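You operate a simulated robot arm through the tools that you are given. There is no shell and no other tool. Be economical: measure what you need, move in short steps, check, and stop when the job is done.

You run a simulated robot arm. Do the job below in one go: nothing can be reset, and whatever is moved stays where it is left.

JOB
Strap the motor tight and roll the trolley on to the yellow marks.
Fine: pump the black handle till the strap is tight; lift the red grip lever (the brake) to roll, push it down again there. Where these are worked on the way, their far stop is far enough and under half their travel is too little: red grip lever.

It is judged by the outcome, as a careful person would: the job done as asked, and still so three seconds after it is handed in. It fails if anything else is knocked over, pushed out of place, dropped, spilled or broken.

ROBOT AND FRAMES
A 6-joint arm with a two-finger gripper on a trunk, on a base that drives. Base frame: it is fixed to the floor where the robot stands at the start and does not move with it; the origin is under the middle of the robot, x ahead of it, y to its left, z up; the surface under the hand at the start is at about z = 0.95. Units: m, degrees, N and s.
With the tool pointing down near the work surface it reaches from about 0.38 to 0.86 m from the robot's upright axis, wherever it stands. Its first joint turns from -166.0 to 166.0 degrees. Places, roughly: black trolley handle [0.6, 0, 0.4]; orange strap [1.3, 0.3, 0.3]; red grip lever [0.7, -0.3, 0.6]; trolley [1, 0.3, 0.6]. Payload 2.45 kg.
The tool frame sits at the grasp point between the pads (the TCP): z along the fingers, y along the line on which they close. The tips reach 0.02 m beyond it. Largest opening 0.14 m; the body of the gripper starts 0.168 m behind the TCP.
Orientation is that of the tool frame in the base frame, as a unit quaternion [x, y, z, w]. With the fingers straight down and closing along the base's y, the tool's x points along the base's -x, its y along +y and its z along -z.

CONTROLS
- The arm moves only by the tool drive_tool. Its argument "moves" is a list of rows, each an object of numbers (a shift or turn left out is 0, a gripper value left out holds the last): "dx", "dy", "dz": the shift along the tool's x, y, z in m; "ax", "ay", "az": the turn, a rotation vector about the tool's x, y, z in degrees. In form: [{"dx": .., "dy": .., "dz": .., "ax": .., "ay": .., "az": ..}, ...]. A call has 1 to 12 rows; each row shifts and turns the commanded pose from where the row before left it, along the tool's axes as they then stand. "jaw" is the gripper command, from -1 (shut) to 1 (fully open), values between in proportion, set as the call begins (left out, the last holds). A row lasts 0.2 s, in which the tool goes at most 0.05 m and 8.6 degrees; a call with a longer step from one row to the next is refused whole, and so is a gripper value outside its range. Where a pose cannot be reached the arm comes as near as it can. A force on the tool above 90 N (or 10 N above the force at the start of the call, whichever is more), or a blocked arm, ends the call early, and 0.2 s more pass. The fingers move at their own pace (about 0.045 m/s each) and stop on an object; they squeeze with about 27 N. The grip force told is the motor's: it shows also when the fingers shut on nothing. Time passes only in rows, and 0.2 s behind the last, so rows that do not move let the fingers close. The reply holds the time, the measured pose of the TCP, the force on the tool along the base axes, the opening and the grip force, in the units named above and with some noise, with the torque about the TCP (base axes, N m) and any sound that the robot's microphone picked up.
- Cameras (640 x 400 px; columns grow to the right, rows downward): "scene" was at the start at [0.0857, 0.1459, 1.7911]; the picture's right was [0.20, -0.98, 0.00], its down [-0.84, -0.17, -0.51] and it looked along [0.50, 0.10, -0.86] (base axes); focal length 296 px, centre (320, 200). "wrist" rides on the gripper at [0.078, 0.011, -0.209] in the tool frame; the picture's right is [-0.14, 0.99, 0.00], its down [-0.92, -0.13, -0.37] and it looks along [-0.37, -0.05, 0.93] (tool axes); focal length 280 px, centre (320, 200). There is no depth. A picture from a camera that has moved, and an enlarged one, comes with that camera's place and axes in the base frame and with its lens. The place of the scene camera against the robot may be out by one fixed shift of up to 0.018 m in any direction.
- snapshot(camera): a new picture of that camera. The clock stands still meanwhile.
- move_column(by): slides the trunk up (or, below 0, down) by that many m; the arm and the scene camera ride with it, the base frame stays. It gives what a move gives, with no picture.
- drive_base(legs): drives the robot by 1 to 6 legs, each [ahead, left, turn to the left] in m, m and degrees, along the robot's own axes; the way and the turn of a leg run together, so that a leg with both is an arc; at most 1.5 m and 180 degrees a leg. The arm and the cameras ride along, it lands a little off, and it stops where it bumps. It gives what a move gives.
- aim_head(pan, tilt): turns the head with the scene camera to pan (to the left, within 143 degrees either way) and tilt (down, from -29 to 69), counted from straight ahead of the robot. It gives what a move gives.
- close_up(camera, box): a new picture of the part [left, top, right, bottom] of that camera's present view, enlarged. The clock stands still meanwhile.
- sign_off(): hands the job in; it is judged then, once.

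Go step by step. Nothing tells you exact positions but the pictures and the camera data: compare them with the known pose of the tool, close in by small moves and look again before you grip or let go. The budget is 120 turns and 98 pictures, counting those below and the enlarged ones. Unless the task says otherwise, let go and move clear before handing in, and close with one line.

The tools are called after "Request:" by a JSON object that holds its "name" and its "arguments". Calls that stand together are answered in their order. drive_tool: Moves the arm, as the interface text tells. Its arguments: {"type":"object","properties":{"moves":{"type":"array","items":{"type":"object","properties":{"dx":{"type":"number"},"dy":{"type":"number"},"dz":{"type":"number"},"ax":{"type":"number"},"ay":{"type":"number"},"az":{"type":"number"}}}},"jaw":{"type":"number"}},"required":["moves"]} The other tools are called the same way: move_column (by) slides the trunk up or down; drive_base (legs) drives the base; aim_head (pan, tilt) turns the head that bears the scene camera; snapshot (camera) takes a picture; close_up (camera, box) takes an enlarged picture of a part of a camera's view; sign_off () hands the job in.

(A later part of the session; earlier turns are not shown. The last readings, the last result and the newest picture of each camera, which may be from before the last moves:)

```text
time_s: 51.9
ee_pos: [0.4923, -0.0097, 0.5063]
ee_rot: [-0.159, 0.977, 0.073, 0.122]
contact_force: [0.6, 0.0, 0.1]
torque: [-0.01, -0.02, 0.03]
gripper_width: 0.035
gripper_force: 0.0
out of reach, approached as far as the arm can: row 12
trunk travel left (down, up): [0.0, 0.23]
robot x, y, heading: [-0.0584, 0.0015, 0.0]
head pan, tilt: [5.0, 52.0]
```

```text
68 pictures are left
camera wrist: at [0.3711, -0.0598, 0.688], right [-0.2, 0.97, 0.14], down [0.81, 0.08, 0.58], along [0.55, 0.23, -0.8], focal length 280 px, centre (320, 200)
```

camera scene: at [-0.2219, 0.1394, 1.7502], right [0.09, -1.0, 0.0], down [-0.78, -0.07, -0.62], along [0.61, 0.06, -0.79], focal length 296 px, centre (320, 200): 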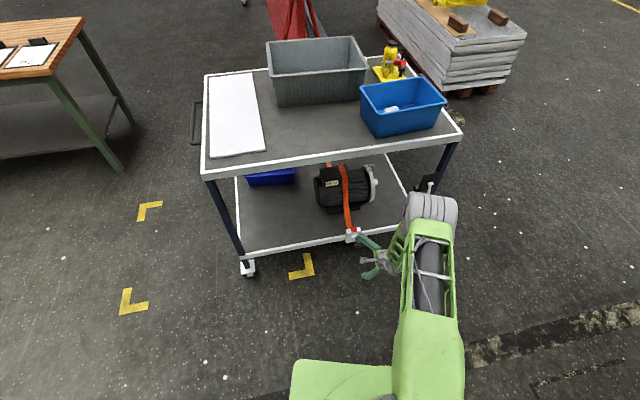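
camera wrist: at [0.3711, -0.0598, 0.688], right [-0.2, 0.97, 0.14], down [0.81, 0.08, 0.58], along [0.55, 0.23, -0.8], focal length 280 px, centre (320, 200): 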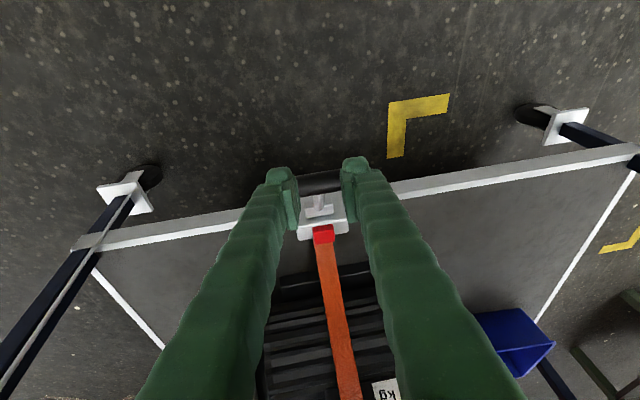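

Now the fingertips sit on either side of the rod. I'll move over the bar and press down.

Request:
{"name": "drive_tool", "arguments": {"jaw": -0.6, "moves": [{"dx": -0.018, "dy": 0.004, "dz": 0.012}, {"dz": 0.011}]}}

Request:
{"name": "drive_tool", "arguments": {"moves": [{"dx": 0.0031, "dy": -0.0012, "dz": 0.0115}, {"dx": 0.0031, "dy": -0.0012, "dz": 0.0115}, {"dx": 0.0031, "dy": -0.0012, "dz": 0.0115}, {"dx": 0.0031, "dy": -0.0012, "dz": 0.0115}]}}

Request:
{"name": "snapshot", "arguments": {"camera": "wrist"}}

```text
time_s: 52.5
ee_pos: [0.5115, 0.003, 0.4891]
ee_rot: [-0.158, 0.977, 0.073, 0.123]
contact_force: [0.7, 0.3, -0.2]
torque: [-0.04, -0.02, 0.01]
gripper_width: 0.0282
gripper_force: 0.1
trunk travel left (down, up): [0.0, 0.23]
robot x, y, heading: [-0.0518, 0.0007, 0.0]
head pan, tilt: [5.0, 52.0]
```

```text
time_s: 53.5
ee_pos: [0.5108, 0.0042, 0.4414]
ee_rot: [-0.159, 0.977, 0.074, 0.123]
contact_force: [-0.7, -0.9, 2.5]
torque: [-0.08, 0.04, -0.01]
gripper_width: 0.0277
gripper_force: 0.0
trunk travel left (down, up): [0.0, 0.23]
robot x, y, heading: [-0.0567, 0.0002, -0.1]
head pan, tilt: [5.0, 52.0]
```

```text
67 pictures are left
camera wrist: at [0.3902, -0.046, 0.6234], right [-0.2, 0.97, 0.14], down [0.81, 0.08, 0.58], along [0.56, 0.23, -0.8], focal length 280 px, centre (320, 200)
```

wrist: 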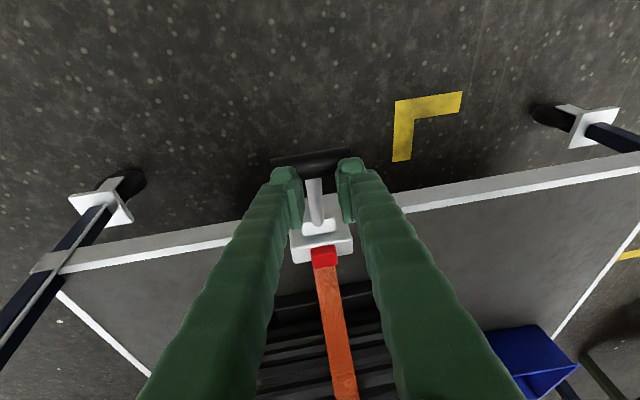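

The bar is going down. I'll shift slightly outward to stay on it and keep pressing.

Request:
{"name": "drive_tool", "arguments": {"moves": [{"dx": 0.009, "dz": 0.006}, {"dx": 0.006, "dy": -0.0012, "dz": 0.0115}, {"dx": 0.0031, "dy": -0.0012, "dz": 0.0115}, {"dx": 0.0031, "dy": -0.0012, "dz": 0.0115}]}}

Request:
{"name": "snapshot", "arguments": {"camera": "wrist"}}

```text
time_s: 54.5
ee_pos: [0.5033, 0.0016, 0.3966]
ee_rot: [-0.158, 0.977, 0.073, 0.124]
contact_force: [-1.0, -0.5, 3.5]
torque: [-0.1, 0.0, -0.05]
gripper_width: 0.0273
gripper_force: 0.1
trunk travel left (down, up): [0.0, 0.23]
robot x, y, heading: [-0.0562, 0.0009, 0.0]
head pan, tilt: [5.0, 52.0]
```

```text
66 pictures are left
camera wrist: at [0.3815, -0.0478, 0.5781], right [-0.2, 0.97, 0.14], down [0.81, 0.08, 0.58], along [0.55, 0.23, -0.8], focal length 280 px, centre (320, 200)
```

wrist: 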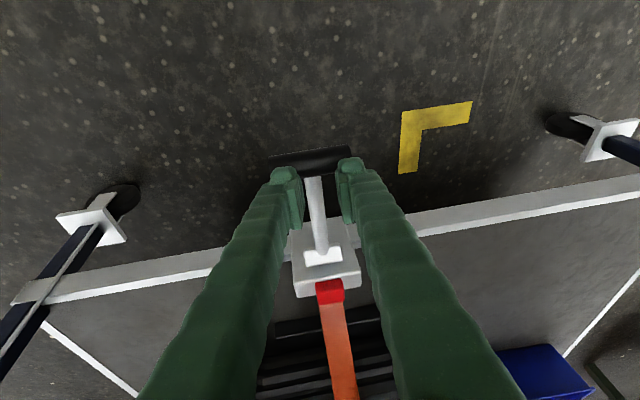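

Request:
{"name": "drive_tool", "arguments": {"moves": [{"dx": 0.0031, "dy": -0.0012, "dz": 0.0115}, {"dx": 0.002, "dy": -0.0012, "dz": 0.0115}, {"dx": 0.001, "dy": -0.0012, "dz": 0.0115}, {"dx": 0.0, "dy": -0.0012, "dz": 0.0115}, {"dx": -0.001, "dy": -0.0012, "dz": 0.0115}]}}

Request:
{"name": "snapshot", "arguments": {"camera": "wrist"}}

```text
time_s: 55.7
ee_pos: [0.5244, 0.0057, 0.3439]
ee_rot: [-0.158, 0.976, 0.075, 0.132]
contact_force: [34.3, 10.9, 23.7]
torque: [0.29, 0.06, -0.69]
gripper_width: 0.0286
gripper_force: 0.2
trunk travel left (down, up): [0.0, 0.23]
robot x, y, heading: [-0.0574, 0.0001, -0.0]
head pan, tilt: [5.0, 52.0]
```

```text
65 pictures are left
camera wrist: at [0.3992, -0.0442, 0.5229], right [-0.2, 0.97, 0.14], down [0.8, 0.08, 0.6], along [0.57, 0.23, -0.79], focal length 280 px, centre (320, 200)
```

wrist: 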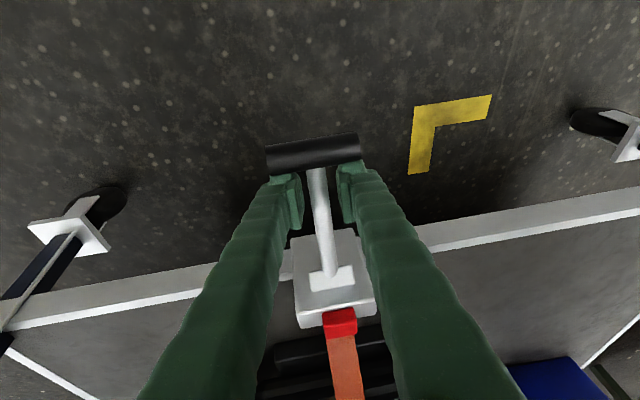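

The lever seems to have reached the lower stop. I'll rise and check that it returns and how the strap looks.

Request:
{"name": "drive_tool", "arguments": {"moves": [{"dx": -0.01, "dz": -0.03}, {"dx": -0.008, "dz": -0.035}, {"dx": -0.006, "dz": -0.035}, {"dx": -0.006, "dz": -0.035}, {"dx": 0.03, "dz": -0.01}]}}

Request:
{"name": "snapshot", "arguments": {"camera": "wrist"}}

```text
time_s: 56.9
ee_pos: [0.4812, -0.0206, 0.4787]
ee_rot: [-0.157, 0.977, 0.077, 0.119]
contact_force: [1.1, 0.0, -0.1]
torque: [0.0, 0.01, -0.01]
gripper_width: 0.0283
gripper_force: 0.1
trunk travel left (down, up): [0.0, 0.23]
robot x, y, heading: [-0.0585, 0.0022, 0.2]
head pan, tilt: [5.0, 52.0]
```

```text
64 pictures are left
camera wrist: at [0.3614, -0.0734, 0.6607], right [-0.2, 0.97, 0.15], down [0.81, 0.08, 0.57], along [0.55, 0.23, -0.8], focal length 280 px, centre (320, 200)
```

wrist: 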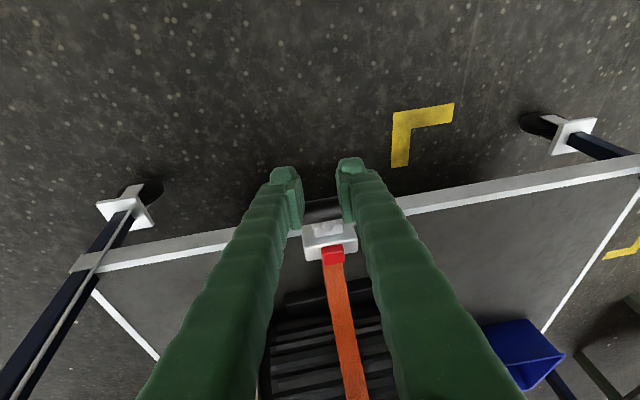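

Request:
{"name": "drive_tool", "arguments": {"moves": [{"dx": -0.028, "dy": 0.014, "dz": 0.0025}, {"dx": 0.0035, "dy": -0.0014, "dz": 0.013}, {"dx": 0.0035, "dy": -0.0014, "dz": 0.013}, {"dx": 0.0035, "dy": -0.0014, "dz": 0.013}, {"dx": 0.0073, "dy": -0.0014, "dz": 0.0115}, {"dx": 0.0073, "dy": -0.0014, "dz": 0.0115}, {"dx": 0.0073, "dy": -0.0014, "dz": 0.0115}, {"dx": 0.0035, "dy": -0.0014, "dz": 0.013}, {"dx": 0.0035, "dy": -0.0014, "dz": 0.013}]}}

Request:
{"name": "snapshot", "arguments": {"camera": "wrist"}}

```text
time_s: 58.9
ee_pos: [0.4913, -0.0036, 0.3782]
ee_rot: [-0.158, 0.977, 0.074, 0.122]
contact_force: [-3.6, -0.2, 4.0]
torque: [-0.09, 0.03, -0.06]
gripper_width: 0.0274
gripper_force: 0.1
trunk travel left (down, up): [0.0, 0.23]
robot x, y, heading: [-0.055, -0.0002, 0.1]
head pan, tilt: [5.0, 52.0]
```

```text
63 pictures are left
camera wrist: at [0.3711, -0.0531, 0.5593], right [-0.2, 0.97, 0.14], down [0.81, 0.08, 0.58], along [0.55, 0.23, -0.8], focal length 280 px, centre (320, 200)
```

wrist: 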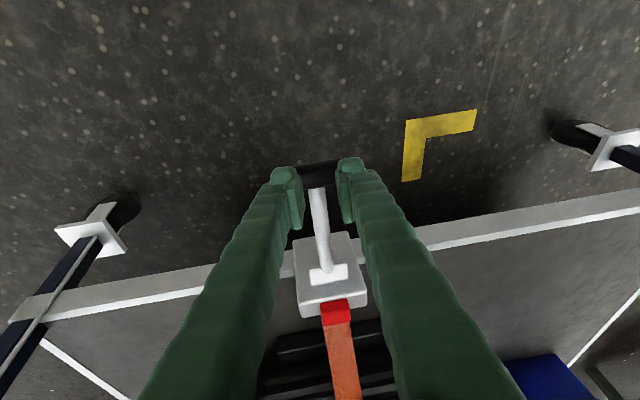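

Well placed on the bar. Continuing down to the stop.

Request:
{"name": "drive_tool", "arguments": {"moves": [{"dx": 0.0035, "dy": -0.0014, "dz": 0.013}, {"dx": 0.0035, "dy": -0.0014, "dz": 0.013}, {"dx": 0.0015, "dy": -0.0014, "dz": 0.013}, {"dx": 0.0, "dy": -0.0014, "dz": 0.013}]}}

Request:
{"name": "snapshot", "arguments": {"camera": "wrist"}}

```text
time_s: 59.5
ee_pos: [0.4925, -0.0066, 0.3592]
ee_rot: [-0.158, 0.977, 0.073, 0.127]
contact_force: [-26.2, -8.1, 85.0]
torque: [-1.82, 0.03, -0.1]
gripper_width: 0.0208
gripper_force: 0.0
trunk travel left (down, up): [0.0, 0.23]
robot x, y, heading: [-0.0541, -0.0056, 0.1]
head pan, tilt: [5.0, 52.0]
stopped in row 3: the force on the tool passed its limit at 112 N (the readings are from after the stop); the commanded pose is now the measured one
```

```text
62 pictures are left
camera wrist: at [0.3714, -0.0558, 0.54], right [-0.2, 0.97, 0.14], down [0.8, 0.08, 0.59], along [0.56, 0.23, -0.8], focal length 280 px, centre (320, 200)
```

wrist: 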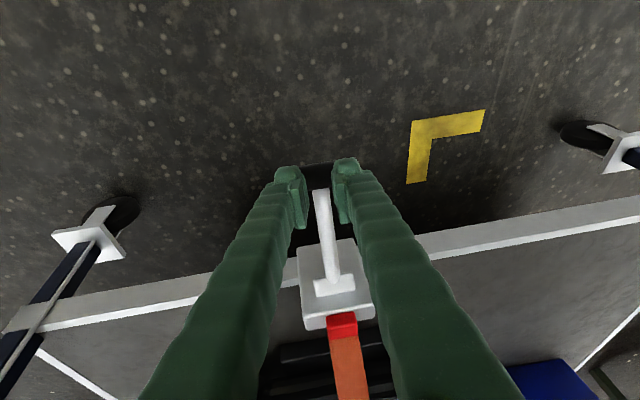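

That's the lower stop, so a full stroke is known. I'll repeat whole strokes, watching the force grow.

Request:
{"name": "drive_tool", "arguments": {"moves": [{"dx": -0.0127, "dy": 0.0085, "dz": -0.045}, {"dx": -0.0215, "dy": 0.0043, "dz": -0.032}, {"dx": -0.0102, "dy": 0.004, "dz": -0.0374}, {"dx": 0.0102, "dy": -0.004, "dz": 0.0374}, {"dx": 0.0215, "dy": -0.0043, "dz": 0.032}, {"dx": 0.0105, "dy": -0.0044, "dz": 0.0385}]}}

Request:
{"name": "snapshot", "arguments": {"camera": "wrist"}}

```text
time_s: 60.9
ee_pos: [0.495, -0.0011, 0.3627]
ee_rot: [-0.158, 0.977, 0.072, 0.127]
contact_force: [-1.9, -0.1, 7.9]
torque: [-0.2, 0.02, 0.05]
gripper_width: 0.0268
gripper_force: 0.0
trunk travel left (down, up): [0.0, 0.23]
robot x, y, heading: [-0.0542, 0.0002, 0.2]
head pan, tilt: [5.0, 52.0]
```

```text
61 pictures are left
camera wrist: at [0.373, -0.0513, 0.5442], right [-0.2, 0.97, 0.14], down [0.8, 0.08, 0.59], along [0.56, 0.23, -0.8], focal length 280 px, centre (320, 200)
```

wrist: 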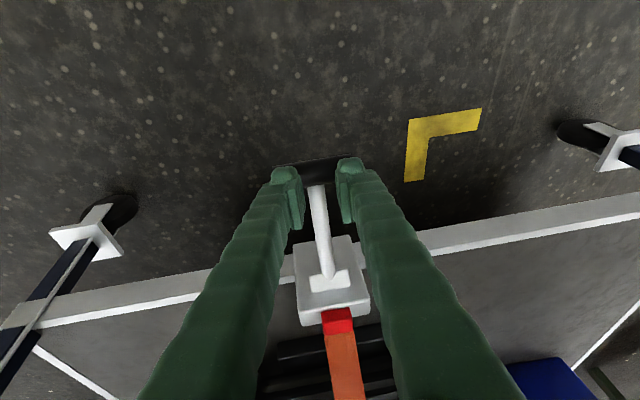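

Request:
{"name": "drive_tool", "arguments": {"moves": [{"dx": -0.0127, "dy": 0.0085, "dz": -0.045}, {"dx": -0.0215, "dy": 0.0043, "dz": -0.032}, {"dx": -0.0102, "dy": 0.004, "dz": -0.0374}, {"dx": 0.0102, "dy": -0.004, "dz": 0.0374}, {"dx": 0.0215, "dy": -0.0043, "dz": 0.032}, {"dx": 0.0127, "dy": -0.0085, "dz": 0.045}, {"dx": -0.0127, "dy": 0.0085, "dz": -0.045}, {"dx": -0.0215, "dy": 0.0043, "dz": -0.032}, {"dx": -0.0102, "dy": 0.004, "dz": -0.0374}, {"dx": 0.0102, "dy": -0.004, "dz": 0.0374}, {"dx": 0.0215, "dy": -0.0043, "dz": 0.032}, {"dx": 0.0127, "dy": -0.0085, "dz": 0.045}]}}

Request:
{"name": "snapshot", "arguments": {"camera": "wrist"}}

```text
time_s: 63.5
ee_pos: [0.4937, -0.0031, 0.3621]
ee_rot: [-0.157, 0.977, 0.072, 0.127]
contact_force: [-3.0, 1.1, 5.1]
torque: [-0.05, -0.03, 0.01]
gripper_width: 0.0264
gripper_force: 0.0
trunk travel left (down, up): [0.0, 0.23]
robot x, y, heading: [-0.0565, 0.0032, 0.3]
head pan, tilt: [5.0, 52.0]
```

```text
60 pictures are left
camera wrist: at [0.3715, -0.0525, 0.5439], right [-0.2, 0.97, 0.14], down [0.81, 0.08, 0.59], along [0.56, 0.23, -0.8], focal length 280 px, centre (320, 200)
```

wrist: 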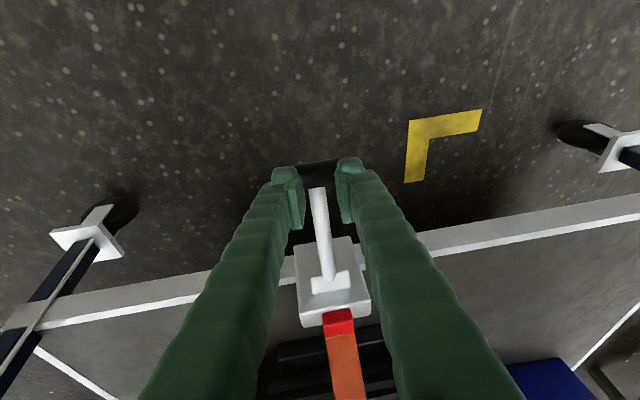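

I'll check how the strap looks now from the scene camera.

Request:
{"name": "close_up", "arguments": {"camera": "scene", "box": [240, 150, 480, 330]}}

```text
2.22 times, centred on (360, 240) of scene
camera zoom: at [0.0391, 0.1395, 1.7503], right [0.09, -1.0, 0.0], down [-0.78, -0.07, -0.62], along [0.61, 0.05, -0.79], focal length 657 px, centre (231, 111)
```

zoom: 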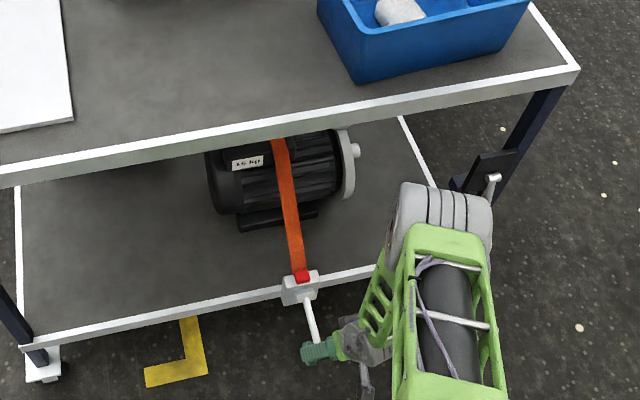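

The strap looks straighter than before. I'll do two more strokes and compare.

Request:
{"name": "drive_tool", "arguments": {"moves": [{"dx": -0.0127, "dy": 0.0085, "dz": -0.045}, {"dx": -0.0215, "dy": 0.0043, "dz": -0.032}, {"dx": -0.0102, "dy": 0.004, "dz": -0.0374}, {"dx": 0.0102, "dy": -0.004, "dz": 0.0374}, {"dx": 0.0215, "dy": -0.0043, "dz": 0.032}, {"dx": 0.0127, "dy": -0.0085, "dz": 0.045}]}}

Request:
{"name": "drive_tool", "arguments": {"moves": [{"dx": 0.001, "dz": 0.004}, {"dx": 0.001, "dz": 0.004}, {}]}}

Request:
{"name": "close_up", "arguments": {"camera": "scene", "box": [300, 190, 400, 270]}}

```text
time_s: 64.9
ee_pos: [0.4959, -0.0004, 0.3627]
ee_rot: [-0.158, 0.977, 0.073, 0.127]
contact_force: [-5.5, -0.3, 18.4]
torque: [-0.36, 0.07, -0.06]
gripper_width: 0.0251
gripper_force: 0.0
trunk travel left (down, up): [0.0, 0.23]
robot x, y, heading: [-0.0522, -0.0022, 0.1]
head pan, tilt: [5.0, 52.0]
```

```text
time_s: 65.5
ee_pos: [0.4961, -0.0028, 0.3601]
ee_rot: [-0.157, 0.977, 0.072, 0.128]
contact_force: [-23.1, -6.4, 75.8]
torque: [-1.65, 0.3, -0.3]
gripper_width: 0.021
gripper_force: 0.0
trunk travel left (down, up): [0.0, 0.23]
robot x, y, heading: [-0.055, 0.0035, 0.1]
head pan, tilt: [5.0, 52.0]
stopped in row 2: the force on the tool passed its limit at 98 N (the readings are from after the stop); the commanded pose is now the measured one
```

```text
5.00 times, centred on (350, 230) of scene
camera zoom: at [0.0333, 0.139, 1.7511], right [0.09, -1.0, 0.0], down [-0.78, -0.07, -0.62], along [0.62, 0.05, -0.79], focal length 1479 px, centre (170, 50)
```

zoom: 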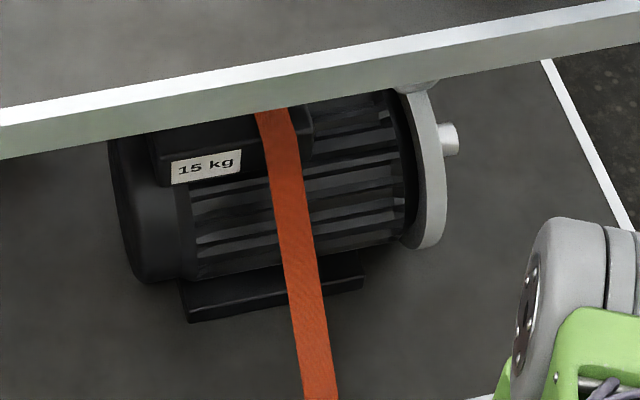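

Request:
{"name": "drive_tool", "arguments": {"moves": [{"dx": -0.0127, "dy": 0.0085, "dz": -0.045}, {"dx": -0.0215, "dy": 0.0043, "dz": -0.032}, {"dx": -0.0102, "dy": 0.004, "dz": -0.0374}, {"dx": 0.04}, {"dx": 0.04}]}}

Request:
{"name": "snapshot", "arguments": {"camera": "wrist"}}

Request:
{"name": "close_up", "arguments": {"camera": "scene", "box": [300, 190, 400, 270]}}

```text
time_s: 66.7
ee_pos: [0.4697, -0.0159, 0.4549]
ee_rot: [-0.155, 0.977, 0.085, 0.117]
contact_force: [0.1, -0.6, 0.4]
torque: [0.02, -0.01, 0.01]
gripper_width: 0.0281
gripper_force: 0.0
out of reach, approached as far as the arm can: row 4, 5
trunk travel left (down, up): [0.0, 0.23]
robot x, y, heading: [-0.0573, 0.0013, 0.2]
head pan, tilt: [5.0, 52.0]
```

```text
57 pictures are left
camera wrist: at [0.3503, -0.0695, 0.6368], right [-0.19, 0.97, 0.16], down [0.82, 0.07, 0.57], along [0.54, 0.24, -0.8], focal length 280 px, centre (320, 200)
```

wrist: 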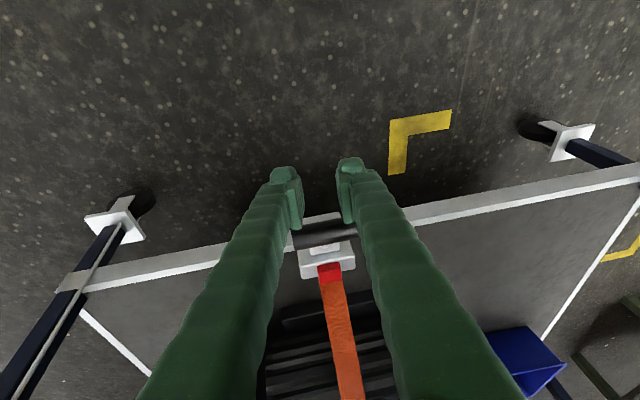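

```text
5.00 times, centred on (350, 230) of scene
camera zoom: at [0.0397, 0.1389, 1.7503], right [0.09, -1.0, 0.0], down [-0.78, -0.07, -0.62], along [0.61, 0.05, -0.79], focal length 1479 px, centre (170, 50)
```

zoom: 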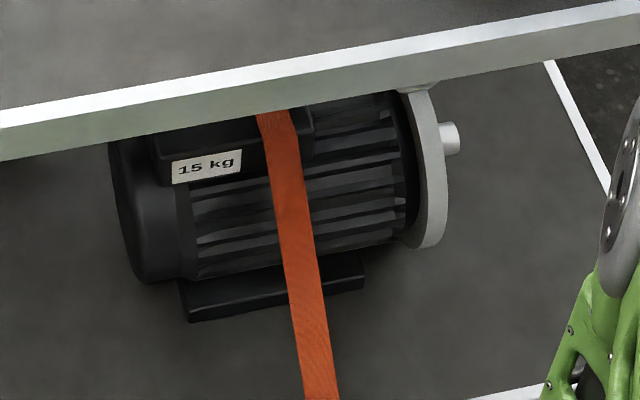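

The strap is straight now, but I'll add two more full strokes to make sure and see if anything changes.

Request:
{"name": "drive_tool", "arguments": {"moves": [{"dx": -0.0079, "dy": 0.003, "dz": -0.029}, {"dx": -0.0357, "dy": 0.006, "dz": 0.0096}]}}

Request:
{"name": "drive_tool", "arguments": {"moves": [{"dx": 0.0102, "dy": -0.004, "dz": 0.0374}, {"dx": 0.0215, "dy": -0.0043, "dz": 0.032}, {"dx": 0.0127, "dy": -0.0085, "dz": 0.045}]}}

Request:
{"name": "snapshot", "arguments": {"camera": "wrist"}}

```text
time_s: 67.3
ee_pos: [0.5131, 0.0002, 0.4868]
ee_rot: [-0.158, 0.977, 0.073, 0.128]
contact_force: [-0.8, 0.4, 0.5]
torque: [0.03, -0.02, 0.01]
gripper_width: 0.0279
gripper_force: 0.0
out of reach, approached as far as the arm can: row 1
trunk travel left (down, up): [0.0, 0.23]
robot x, y, heading: [-0.0516, 0.0009, 0.2]
head pan, tilt: [5.0, 52.0]
```

```text
time_s: 68.1
ee_pos: [0.5072, -0.0085, 0.3635]
ee_rot: [-0.157, 0.976, 0.072, 0.129]
contact_force: [-3.2, 0.9, 19.9]
torque: [-0.44, 0.1, 0.05]
gripper_width: 0.025
gripper_force: 0.1
trunk travel left (down, up): [0.0, 0.23]
robot x, y, heading: [-0.0591, -0.0005, -0.1]
head pan, tilt: [5.0, 52.0]
```

```text
55 pictures are left
camera wrist: at [0.3834, -0.0587, 0.5442], right [-0.2, 0.97, 0.14], down [0.8, 0.08, 0.59], along [0.56, 0.23, -0.79], focal length 280 px, centre (320, 200)
```

wrist: 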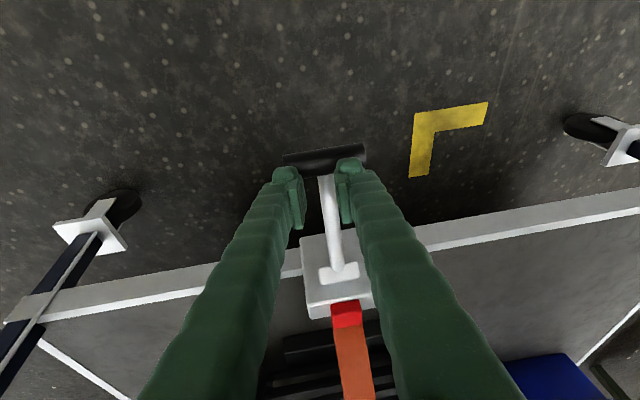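

Request:
{"name": "drive_tool", "arguments": {"moves": [{"dx": -0.0027, "dy": 0.012, "dz": -0.045}, {"dx": -0.0215, "dy": 0.0063, "dz": -0.032}, {"dx": -0.0102, "dy": 0.004, "dz": -0.0374}, {"dx": 0.0102, "dy": -0.004, "dz": 0.0374}, {"dx": 0.0215, "dy": -0.0043, "dz": 0.032}, {"dx": 0.0127, "dy": -0.0085, "dz": 0.045}, {"dx": -0.0127, "dy": 0.0085, "dz": -0.045}, {"dx": -0.0215, "dy": 0.0043, "dz": -0.032}, {"dx": -0.0102, "dy": 0.004, "dz": -0.0374}, {"dx": 0.0102, "dy": -0.004, "dz": 0.0374}, {"dx": 0.0215, "dy": -0.0043, "dz": 0.032}, {"dx": 0.0127, "dy": -0.0085, "dz": 0.045}]}}

Request:
{"name": "snapshot", "arguments": {"camera": "wrist"}}

```text
time_s: 70.7
ee_pos: [0.4961, -0.0035, 0.3595]
ee_rot: [-0.158, 0.976, 0.072, 0.13]
contact_force: [-11.7, -2.8, 46.9]
torque: [-1.15, 0.03, 0.24]
gripper_width: 0.0238
gripper_force: 0.1
trunk travel left (down, up): [0.0, 0.23]
robot x, y, heading: [-0.0538, 0.0006, 0.3]
head pan, tilt: [5.0, 52.0]
```

```text
54 pictures are left
camera wrist: at [0.3716, -0.0537, 0.5414], right [-0.2, 0.97, 0.14], down [0.8, 0.08, 0.59], along [0.57, 0.23, -0.79], focal length 280 px, centre (320, 200)
```

wrist: 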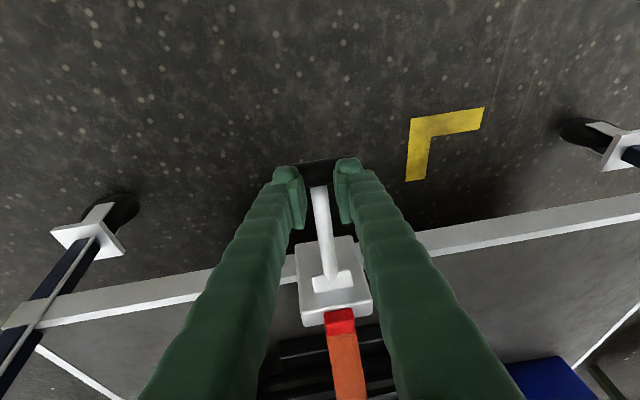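

Nine or so full strokes are done and the strap looks taut. Next is the brake: the red knob hangs at about (0.70, -0.29, 0.57), pivoted about 0.14 m above. I'll rise clear and shift the base right.

Request:
{"name": "drive_tool", "arguments": {"moves": [{"dx": -0.0105, "dy": 0.004, "dz": -0.0385}, {"dx": -0.0105, "dy": 0.004, "dz": -0.0385}, {"dx": -0.0105, "dy": 0.004, "dz": -0.0385}, {"dx": -0.0105, "dy": 0.004, "dz": -0.0385}, {"dx": -0.0105, "dy": 0.004, "dz": -0.0385}, {"dx": -0.0105, "dy": 0.004, "dz": -0.0385}]}}

Request:
{"name": "drive_base", "arguments": {"legs": [[-0.12, -0.2, 0]]}}

Request:
{"name": "drive_tool", "arguments": {"jaw": 0.2, "moves": [{"ay": -8}, {"ay": -8}, {"ay": -8}, {"ay": -6}]}}

Request:
{"name": "aim_head", "arguments": {"pan": 0, "tilt": 52}}

Request:
{"name": "snapshot", "arguments": {"camera": "wrist"}}

Request:
{"name": "snapshot", "arguments": {"camera": "scene"}}

```text
time_s: 72.1
ee_pos: [0.4939, -0.0036, 0.601]
ee_rot: [-0.158, 0.977, 0.073, 0.127]
contact_force: [-0.2, 0.4, 0.4]
torque: [0.0, -0.03, 0.01]
gripper_width: 0.0279
gripper_force: 0.2
trunk travel left (down, up): [0.0, 0.23]
robot x, y, heading: [-0.0564, -0.0031, 0.1]
head pan, tilt: [5.0, 52.0]
```

```text
time_s: 74.5
ee_pos: [0.3743, -0.2017, 0.6012]
ee_rot: [-0.157, 0.977, 0.073, 0.127]
contact_force: [0.7, 0.3, 0.0]
torque: [-0.03, 0.01, 0.0]
gripper_width: 0.0282
gripper_force: 0.1
trunk travel left (down, up): [0.0, 0.23]
robot x, y, heading: [-0.1732, -0.2001, 0.3]
head pan, tilt: [5.0, 52.0]
```

```text
time_s: 75.5
ee_pos: [0.4873, -0.2158, 0.6204]
ee_rot: [-0.126, 0.915, 0.139, 0.358]
contact_force: [-0.4, 0.5, 0.7]
torque: [0.04, -0.01, -0.02]
gripper_width: 0.0837
gripper_force: 0.0
out of reach, approached as far as the arm can: row 1, 2, 3, 4
trunk travel left (down, up): [0.0, 0.23]
robot x, y, heading: [-0.1765, -0.2008, 0.1]
head pan, tilt: [5.0, 52.0]
```

```text
time_s: 76.2
ee_pos: [0.4884, -0.2147, 0.6212]
ee_rot: [-0.127, 0.915, 0.139, 0.357]
contact_force: [-1.0, -0.3, 0.2]
torque: [-0.03, 0.0, -0.02]
gripper_width: 0.084
gripper_force: 0.1
trunk travel left (down, up): [0.0, 0.23]
robot x, y, heading: [-0.1757, -0.1975, 0.2]
head pan, tilt: [0.0, 52.0]
```

```text
53 pictures are left
camera wrist: at [0.2996, -0.2874, 0.7168], right [-0.23, 0.94, 0.26], down [0.47, -0.12, 0.87], along [0.85, 0.32, -0.41], focal length 280 px, centre (320, 200)
```

wrist: 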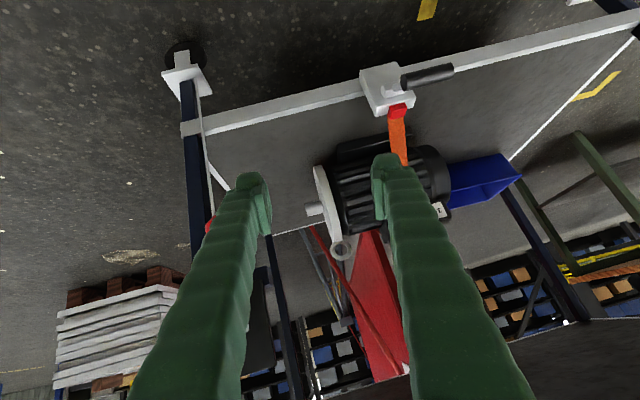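

```text
52 pictures are left
camera scene: at [-0.0803, -0.0665, 1.7503], right [0.0, -1.0, 0.0], down [-0.79, 0.0, -0.62], along [0.62, 0.0, -0.79], focal length 296 px, centre (320, 200)
```

scene: 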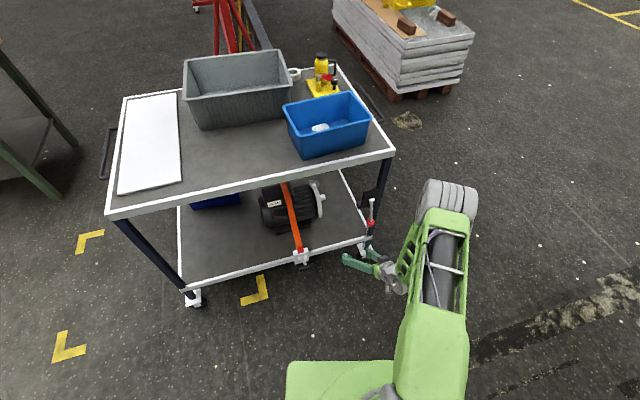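

Request:
{"name": "close_up", "arguments": {"camera": "scene", "box": [320, 160, 420, 280]}}

```text
3.33 times, centred on (370, 220) of scene
camera zoom: at [-0.0803, -0.0665, 1.7503], right [0.0, -1.0, 0.0], down [-0.79, 0.0, -0.62], along [0.62, 0.0, -0.79], focal length 986 px, centre (153, 133)
```

zoom: 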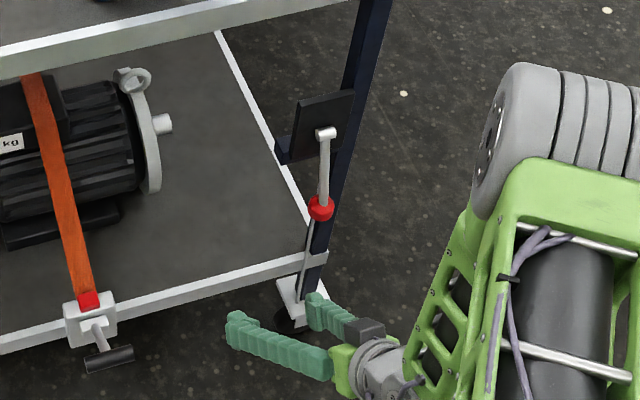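

Request:
{"name": "drive_tool", "arguments": {"moves": [{"dx": -0.0228, "dy": -0.04, "dz": 0.0128}, {"dx": -0.0228, "dy": -0.04, "dz": 0.0128}, {"dx": -0.0228, "dy": -0.04, "dz": 0.0128}, {"dx": -0.0228, "dy": -0.04, "dz": 0.0128}]}}

Request:
{"name": "snapshot", "arguments": {"camera": "wrist"}}

```text
time_s: 77.2
ee_pos: [0.6357, -0.3356, 0.6252]
ee_rot: [-0.128, 0.914, 0.13, 0.363]
contact_force: [0.3, 0.0, -0.3]
torque: [0.05, 0.06, 0.03]
gripper_width: 0.0843
gripper_force: 0.0
trunk travel left (down, up): [0.0, 0.23]
robot x, y, heading: [-0.181, -0.1991, 0.5]
head pan, tilt: [0.0, 52.0]
```

```text
50 pictures are left
camera wrist: at [0.4467, -0.4054, 0.7199], right [-0.23, 0.94, 0.24], down [0.46, -0.11, 0.88], along [0.86, 0.31, -0.41], focal length 280 px, centre (320, 200)
```

wrist: 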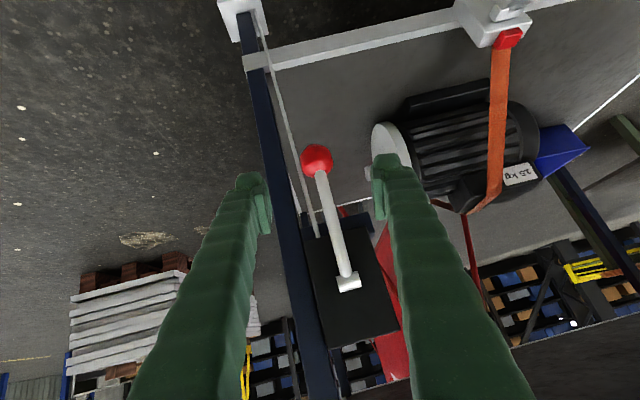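

The ball knob is at about (0.70, -0.305, 0.55) and its pivot near (0.73, -0.30, 0.685). The leg is some 6 cm further in, so I'll approach gradually.

Request:
{"name": "drive_tool", "arguments": {"moves": [{"dx": 0.001, "dy": -0.001, "dz": 0.03}, {"dx": 0.001, "dy": -0.001, "dz": 0.03}]}}

Request:
{"name": "snapshot", "arguments": {"camera": "wrist"}}

```text
time_s: 77.8
ee_pos: [0.6749, -0.3181, 0.5801]
ee_rot: [-0.13, 0.914, 0.132, 0.362]
contact_force: [0.2, 0.3, 0.7]
torque: [-0.02, 0.03, 0.02]
gripper_width: 0.0841
gripper_force: 0.1
trunk travel left (down, up): [0.0, 0.23]
robot x, y, heading: [-0.1754, -0.2005, 0.1]
head pan, tilt: [0.0, 52.0]
```

```text
49 pictures are left
camera wrist: at [0.4843, -0.3873, 0.6751], right [-0.23, 0.94, 0.24], down [0.46, -0.11, 0.88], along [0.86, 0.31, -0.41], focal length 280 px, centre (320, 200)
```

wrist: 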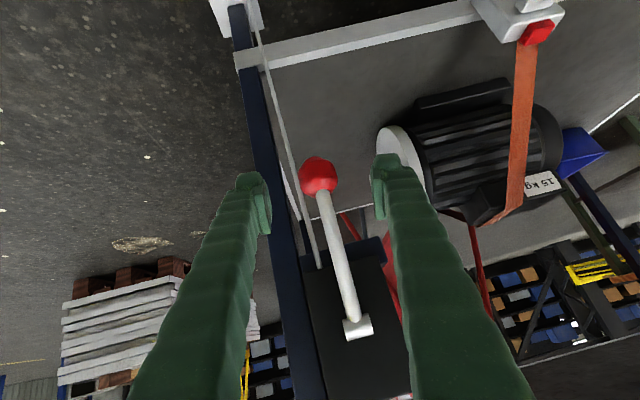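

Request:
{"name": "drive_tool", "arguments": {"moves": [{"dx": 0.001, "dz": 0.022}, {"dx": 0.001, "dz": 0.022}]}}

Request:
{"name": "drive_tool", "arguments": {"jaw": -1, "moves": [{}, {}, {}, {}]}}

Request:
{"name": "snapshot", "arguments": {"camera": "wrist"}}

```text
time_s: 78.4
ee_pos: [0.7015, -0.302, 0.5492]
ee_rot: [-0.129, 0.914, 0.131, 0.363]
contact_force: [-0.5, -0.5, -0.9]
torque: [-0.02, 0.01, 0.03]
gripper_width: 0.0842
gripper_force: 0.0
trunk travel left (down, up): [0.0, 0.23]
robot x, y, heading: [-0.1763, -0.1983, 0.5]
head pan, tilt: [0.0, 52.0]
```

```text
time_s: 79.4
ee_pos: [0.7006, -0.3057, 0.5489]
ee_rot: [-0.127, 0.914, 0.129, 0.363]
contact_force: [4.4, -15.0, -3.1]
torque: [-0.21, -0.1, -0.01]
gripper_width: 0.0357
gripper_force: 31.7
trunk travel left (down, up): [0.0, 0.23]
robot x, y, heading: [-0.1746, -0.2019, -0.0]
head pan, tilt: [0.0, 52.0]
```

```text
48 pictures are left
camera wrist: at [0.5105, -0.3745, 0.6435], right [-0.23, 0.94, 0.24], down [0.46, -0.11, 0.88], along [0.86, 0.31, -0.41], focal length 280 px, centre (320, 200)
```

wrist: 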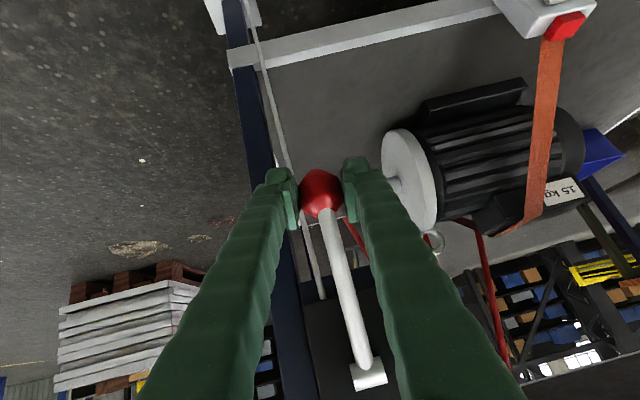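

The knob is gripped. I'll swing it outward and up along the arc in small steps.

Request:
{"name": "drive_tool", "arguments": {"moves": [{"dx": 0.0068, "dy": 0.0014, "dz": -0.0147}, {"dx": 0.0068, "dy": 0.0014, "dz": -0.0147}, {"dx": 0.0068, "dy": 0.0014, "dz": -0.0147}]}}

Request:
{"name": "snapshot", "arguments": {"camera": "wrist"}}

```text
time_s: 80.2
ee_pos: [0.6552, -0.312, 0.5651]
ee_rot: [-0.131, 0.913, 0.134, 0.361]
contact_force: [-0.1, -0.3, 0.1]
torque: [-0.03, 0.03, 0.02]
gripper_width: 0.0002
gripper_force: 29.4
trunk travel left (down, up): [0.0, 0.23]
robot x, y, heading: [-0.1778, -0.1977, 0.5]
head pan, tilt: [0.0, 52.0]
```

```text
47 pictures are left
camera wrist: at [0.4656, -0.3826, 0.6595], right [-0.24, 0.94, 0.24], down [0.46, -0.11, 0.88], along [0.85, 0.32, -0.41], focal length 280 px, centre (320, 200)
```

wrist: 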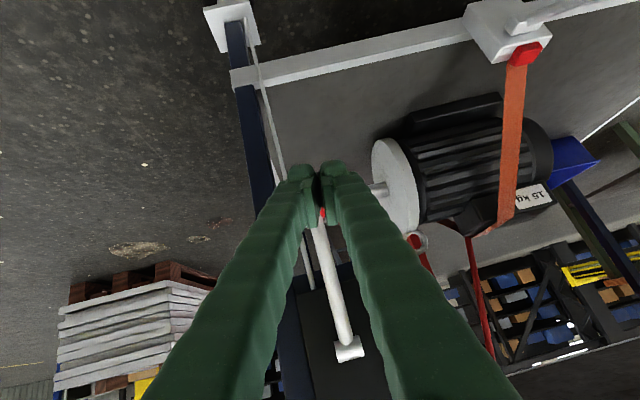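

The knob slipped out of the pads. I'll look at the mechanism closely.

Request:
{"name": "drive_tool", "arguments": {"jaw": 0.2, "moves": [{"dz": -0.05}, {"dz": -0.05}]}}

Request:
{"name": "close_up", "arguments": {"camera": "wrist", "box": [220, 100, 420, 340]}}

Request:
{"name": "close_up", "arguments": {"camera": "scene", "box": [335, 170, 405, 240]}}

```text
time_s: 80.8
ee_pos: [0.5924, -0.3467, 0.6362]
ee_rot: [-0.129, 0.914, 0.132, 0.361]
contact_force: [-1.0, -0.4, -0.1]
torque: [0.0, 0.02, 0.02]
gripper_width: 0.0514
gripper_force: 0.1
trunk travel left (down, up): [0.0, 0.23]
robot x, y, heading: [-0.1754, -0.2027, 0.3]
head pan, tilt: [0.0, 52.0]
```

```text
1.67 times, centred on (320, 220) of wrist
camera zoom: at [0.4026, -0.4173, 0.7306], right [-0.23, 0.94, 0.24], down [0.46, -0.11, 0.88], along [0.86, 0.31, -0.41], focal length 467 px, centre (320, 167)
```

zoom: 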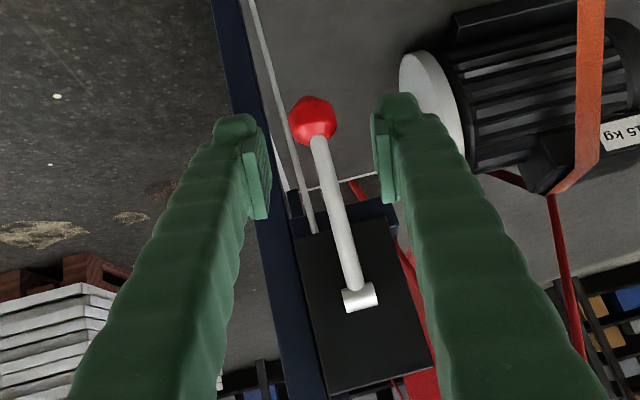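

```text
5.71 times, centred on (370, 205) of scene
camera zoom: at [-0.0808, -0.0666, 1.7504], right [0.0, -1.0, 0.0], down [-0.79, 0.0, -0.62], along [0.62, 0.0, -0.79], focal length 1690 px, centre (34, 171)
```

zoom: 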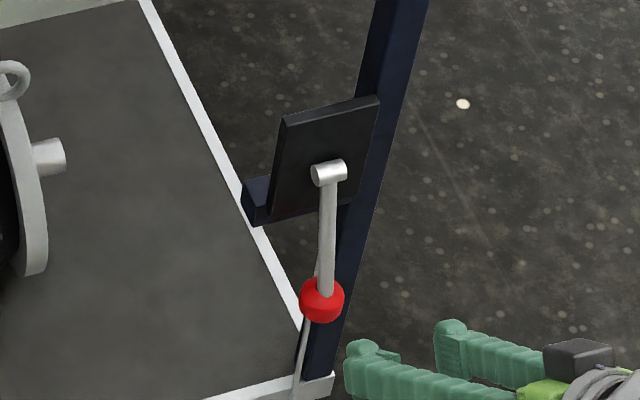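

The lever pivots about the long-side axis, so I need a finger behind the knob to pull it outward positively. I'll turn the tool about the vertical so it comes in from the left with the jaws closing across the pull direction.

Request:
{"name": "drive_tool", "arguments": {"moves": [{"ax": 5.2, "ay": -1.09, "az": 5.28}, {"ax": 5.2, "ay": -1.09, "az": 5.28}, {"ax": 5.2, "ay": -1.09, "az": 5.28}, {"ax": 5.2, "ay": -1.09, "az": 5.28}, {"ax": 5.2, "ay": -1.09, "az": 5.28}, {"ax": 5.2, "ay": -1.09, "az": 5.28}, {"ax": 5.2, "ay": -1.09, "az": 5.28}, {"ax": 5.2, "ay": -1.09, "az": 5.28}]}}

```text
time_s: 82.6
ee_pos: [0.5974, -0.4139, 0.639]
ee_rot: [0.211, 0.903, 0.035, 0.374]
contact_force: [0.7, 0.2, -0.6]
torque: [-0.02, 0.0, -0.01]
gripper_width: 0.0839
gripper_force: 0.1
out of reach, approached as far as the arm can: row 5, 6, 7, 8
trunk travel left (down, up): [0.0, 0.23]
robot x, y, heading: [-0.1755, -0.1987, 0.3]
head pan, tilt: [0.0, 52.0]
```

Request:
{"name": "drive_tool", "arguments": {"moves": [{"dx": 0.0105, "dy": 0.041, "dz": 0.003}, {"dx": 0.0105, "dy": 0.041, "dz": 0.003}, {"dx": 0.0105, "dy": 0.041, "dz": 0.003}, {"dx": 0.0105, "dy": 0.041, "dz": 0.003}, {"ax": 4.95, "ay": -1.66, "az": 5.4}, {"ax": 4.95, "ay": -1.66, "az": 5.4}, {"ax": 4.95, "ay": -1.66, "az": 5.4}, {"ax": 4.95, "ay": -1.66, "az": 5.4}]}}

Request:
{"name": "snapshot", "arguments": {"camera": "wrist"}}

```text
time_s: 84.4
ee_pos: [0.6654, -0.3819, 0.6467]
ee_rot: [0.297, 0.889, 0.069, 0.341]
contact_force: [0.3, 1.1, -0.2]
torque: [-0.01, -0.01, 0.03]
gripper_width: 0.0842
gripper_force: 0.0
out of reach, approached as far as the arm can: row 1, 2, 3, 4, 5, 6, 7, 8
trunk travel left (down, up): [0.0, 0.23]
robot x, y, heading: [-0.1766, -0.1997, 0.0]
head pan, tilt: [0.0, 52.0]
```

```text
44 pictures are left
camera wrist: at [0.4886, -0.3116, 0.7649], right [0.56, 0.73, 0.4], down [0.24, -0.6, 0.76], along [0.79, -0.32, -0.51], focal length 280 px, centre (320, 200)
```

wrist: 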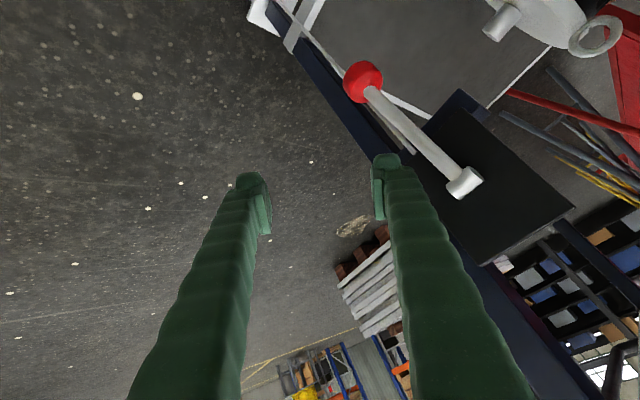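

The arm can't fold that way from here. Standing right of the trolley and facing along it would give both a sideways grip on the knob and the push direction, so I'll go round there.

Request:
{"name": "drive_tool", "arguments": {"moves": [{"dz": -0.05}, {"dz": -0.05}, {"ax": -1.25, "ay": -1.55, "az": -7.06}, {"ax": -1.25, "ay": -1.55, "az": -7.06}, {"ax": -1.25, "ay": -1.55, "az": -7.06}, {"ax": -1.25, "ay": -1.55, "az": -7.06}, {"ax": -1.25, "ay": -1.55, "az": -7.06}]}}

Request:
{"name": "drive_base", "arguments": {"legs": [[-0.1, -1.1, 0], [0.95, 0, 0], [0, 0, 87]]}}

Request:
{"name": "snapshot", "arguments": {"camera": "scene"}}

Request:
{"name": "snapshot", "arguments": {"camera": "wrist"}}

```text
time_s: 86.0
ee_pos: [0.6142, -0.3848, 0.7271]
ee_rot: [-0.001, 0.91, 0.006, 0.415]
contact_force: [0.5, -1.0, 0.0]
torque: [0.01, 0.01, 0.02]
gripper_width: 0.084
gripper_force: 0.1
out of reach, approached as far as the arm can: row 7
trunk travel left (down, up): [0.0, 0.23]
robot x, y, heading: [-0.1748, -0.1993, 0.2]
head pan, tilt: [0.0, 52.0]
```

```text
time_s: 104.2
ee_pos: [0.9428, -0.5248, 0.7277]
ee_rot: [-0.618, 0.667, 0.288, 0.3]
contact_force: [0.3, 0.2, 0.0]
torque: [-0.01, -0.03, -0.01]
gripper_width: 0.0841
gripper_force: 0.0
trunk travel left (down, up): [0.0, 0.23]
robot x, y, heading: [0.6962, -1.299, 86.0]
head pan, tilt: [0.0, 52.0]
```

```text
43 pictures are left
camera scene: at [0.5743, -1.2088, 1.7503], right [1.0, -0.07, 0.0], down [-0.06, -0.79, -0.62], along [0.04, 0.61, -0.79], focal length 296 px, centre (320, 200)
```

scene: 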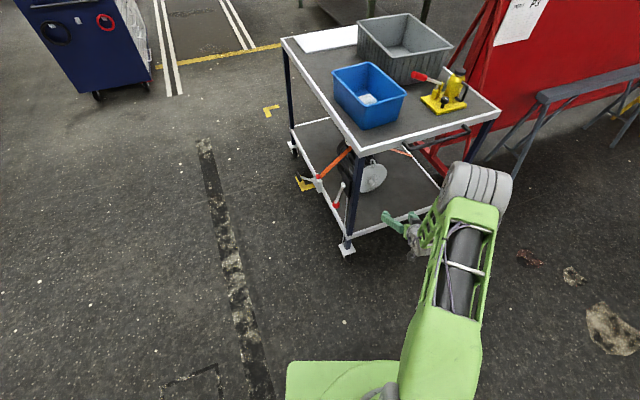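

```text
42 pictures are left
camera wrist: at [0.9188, -0.732, 0.8064], right [-0.98, 0.16, 0.12], down [0.16, 0.31, 0.94], along [0.11, 0.94, -0.33], focal length 280 px, centre (320, 200)
```

wrist: 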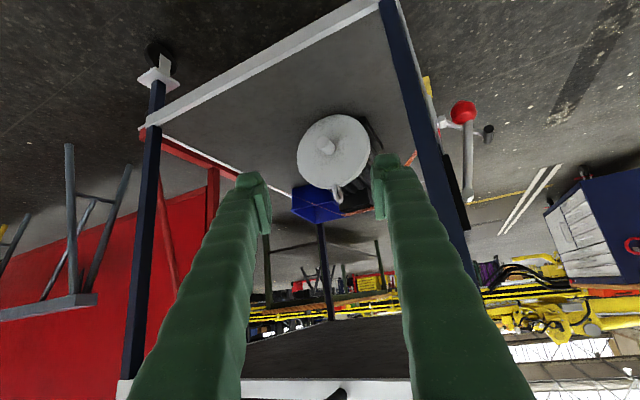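

From here the knob is clear to the side of the leg. I'll line the tool up with it.

Request:
{"name": "drive_tool", "arguments": {"jaw": -0.15, "moves": [{"dy": 0.048}, {"dy": 0.048}, {"dy": 0.048}, {"dy": 0.048}, {"dy": 0.048}, {"dz": 0.04}, {"dz": 0.04}]}}

Request:
{"name": "snapshot", "arguments": {"camera": "wrist"}}

```text
time_s: 105.8
ee_pos: [0.7985, -0.4331, 0.6932]
ee_rot: [-0.629, 0.659, 0.304, 0.279]
contact_force: [0.7, 0.3, 0.1]
torque: [0.0, 0.01, 0.03]
gripper_width: 0.0594
gripper_force: 0.0
out of reach, approached as far as the arm can: row 1, 2, 3, 4, 5, 6
trunk travel left (down, up): [0.0, 0.23]
robot x, y, heading: [0.6975, -1.2966, 85.8]
head pan, tilt: [0.0, 52.0]
```

```text
41 pictures are left
camera wrist: at [0.7859, -0.6404, 0.7726], right [-0.98, 0.11, 0.15], down [0.18, 0.33, 0.93], along [0.05, 0.94, -0.34], focal length 280 px, centre (320, 200)
```

wrist: 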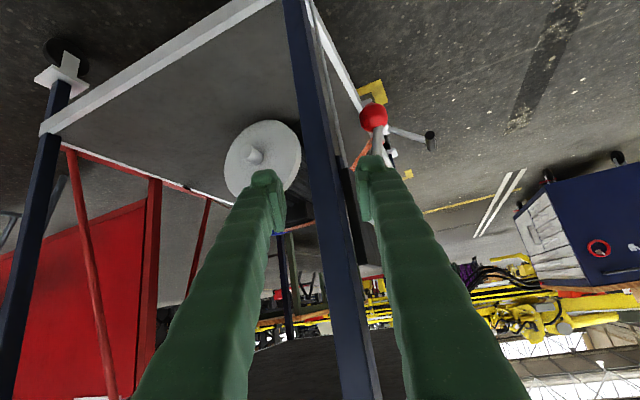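

Part of the reach is limited; the base must come nearer. I'll retract the tool well clear of the leg first.

Request:
{"name": "drive_tool", "arguments": {"moves": [{"dz": -0.045}, {"dz": -0.045}, {"dz": -0.045}, {"dz": -0.045}, {"dz": -0.045}]}}

Request:
{"name": "drive_base", "arguments": {"legs": [[0.18, 0.12, 0]]}}

Request:
{"name": "snapshot", "arguments": {"camera": "wrist"}}

```text
time_s: 107.0
ee_pos: [0.7889, -0.5804, 0.8547]
ee_rot: [-0.625, 0.665, 0.306, 0.273]
contact_force: [-0.3, -0.8, -0.2]
torque: [0.01, -0.01, -0.02]
gripper_width: 0.0594
gripper_force: 0.0
out of reach, approached as far as the arm can: row 3, 4, 5
trunk travel left (down, up): [0.0, 0.23]
robot x, y, heading: [0.6988, -1.2977, 85.6]
head pan, tilt: [0.0, 52.0]
```

```text
time_s: 108.7
ee_pos: [0.68, -0.3945, 0.8539]
ee_rot: [-0.626, 0.663, 0.306, 0.273]
contact_force: [-0.2, -0.5, 0.9]
torque: [-0.02, -0.02, -0.02]
gripper_width: 0.0594
gripper_force: 0.1
trunk travel left (down, up): [0.0, 0.23]
robot x, y, heading: [0.5899, -1.1079, 86.1]
head pan, tilt: [0.0, 52.0]
```

```text
40 pictures are left
camera wrist: at [0.6683, -0.6009, 0.936], right [-0.98, 0.12, 0.17], down [0.2, 0.33, 0.92], along [0.05, 0.94, -0.35], focal length 280 px, centre (320, 200)
```

wrist: 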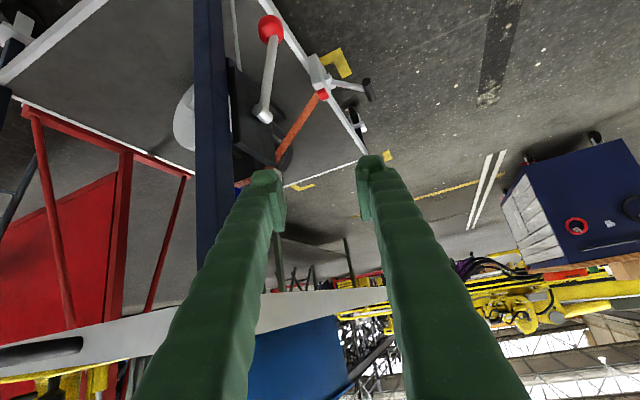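

Request:
{"name": "drive_tool", "arguments": {"jaw": -0.3, "moves": [{"dx": 0.0336, "dy": -0.009, "dz": 0.0336}, {"dx": 0.0336, "dy": -0.009, "dz": 0.0336}, {"dx": 0.0336, "dy": -0.009, "dz": 0.0336}, {"dx": 0.0336, "dy": -0.009, "dz": 0.0336}, {"dx": 0.0336, "dy": -0.009, "dz": 0.0336}]}}

Request:
{"name": "snapshot", "arguments": {"camera": "wrist"}}

```text
time_s: 109.8
ee_pos: [0.69, -0.3403, 0.6238]
ee_rot: [-0.623, 0.667, 0.312, 0.265]
contact_force: [-0.2, 0.1, -0.2]
torque: [-0.03, 0.01, -0.01]
gripper_width: 0.0489
gripper_force: 0.0
out of reach, approached as far as the arm can: row 1, 2, 3, 4, 5
trunk travel left (down, up): [0.0, 0.23]
robot x, y, heading: [0.5962, -1.1105, 85.9]
head pan, tilt: [0.0, 52.0]
```

```text
39 pictures are left
camera wrist: at [0.68, -0.5471, 0.708], right [-0.97, 0.12, 0.19], down [0.22, 0.33, 0.92], along [0.05, 0.93, -0.35], focal length 280 px, centre (320, 200)
```

wrist: 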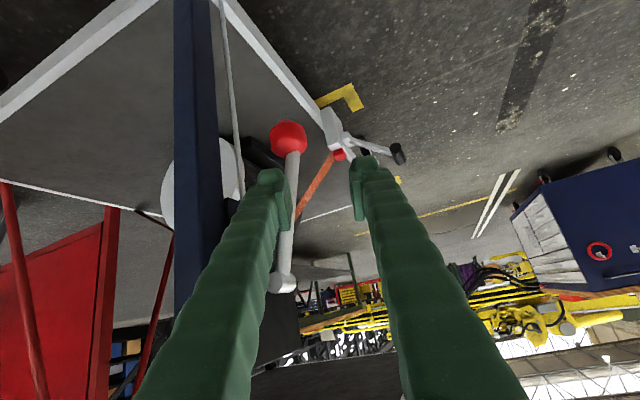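

Request:
{"name": "drive_tool", "arguments": {"moves": [{"dx": 0.0175, "dy": -0.012, "dz": 0.01}, {"dx": 0.0175, "dy": -0.012, "dz": 0.01}]}}

Request:
{"name": "snapshot", "arguments": {"camera": "wrist"}}

```text
time_s: 110.5
ee_pos: [0.709, -0.3369, 0.584]
ee_rot: [-0.625, 0.665, 0.31, 0.266]
contact_force: [0.1, 0.0, 0.4]
torque: [0.03, 0.02, 0.04]
gripper_width: 0.049
gripper_force: 0.1
out of reach, approached as far as the arm can: row 1, 2
trunk travel left (down, up): [0.0, 0.23]
robot x, y, heading: [0.5917, -1.1093, 86.2]
head pan, tilt: [0.0, 52.0]
```

```text
38 pictures are left
camera wrist: at [0.6981, -0.5435, 0.667], right [-0.98, 0.12, 0.18], down [0.21, 0.33, 0.92], along [0.05, 0.94, -0.35], focal length 280 px, centre (320, 200)
```

wrist: 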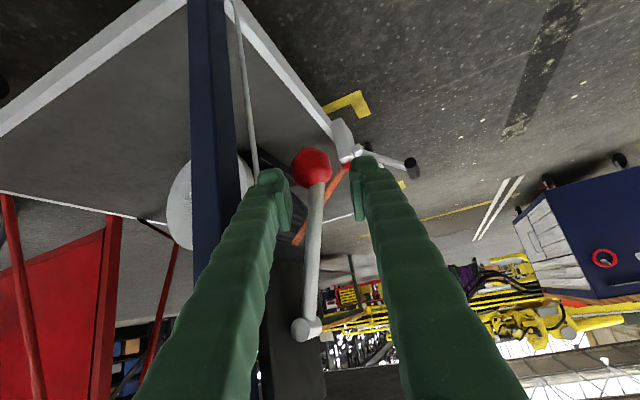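

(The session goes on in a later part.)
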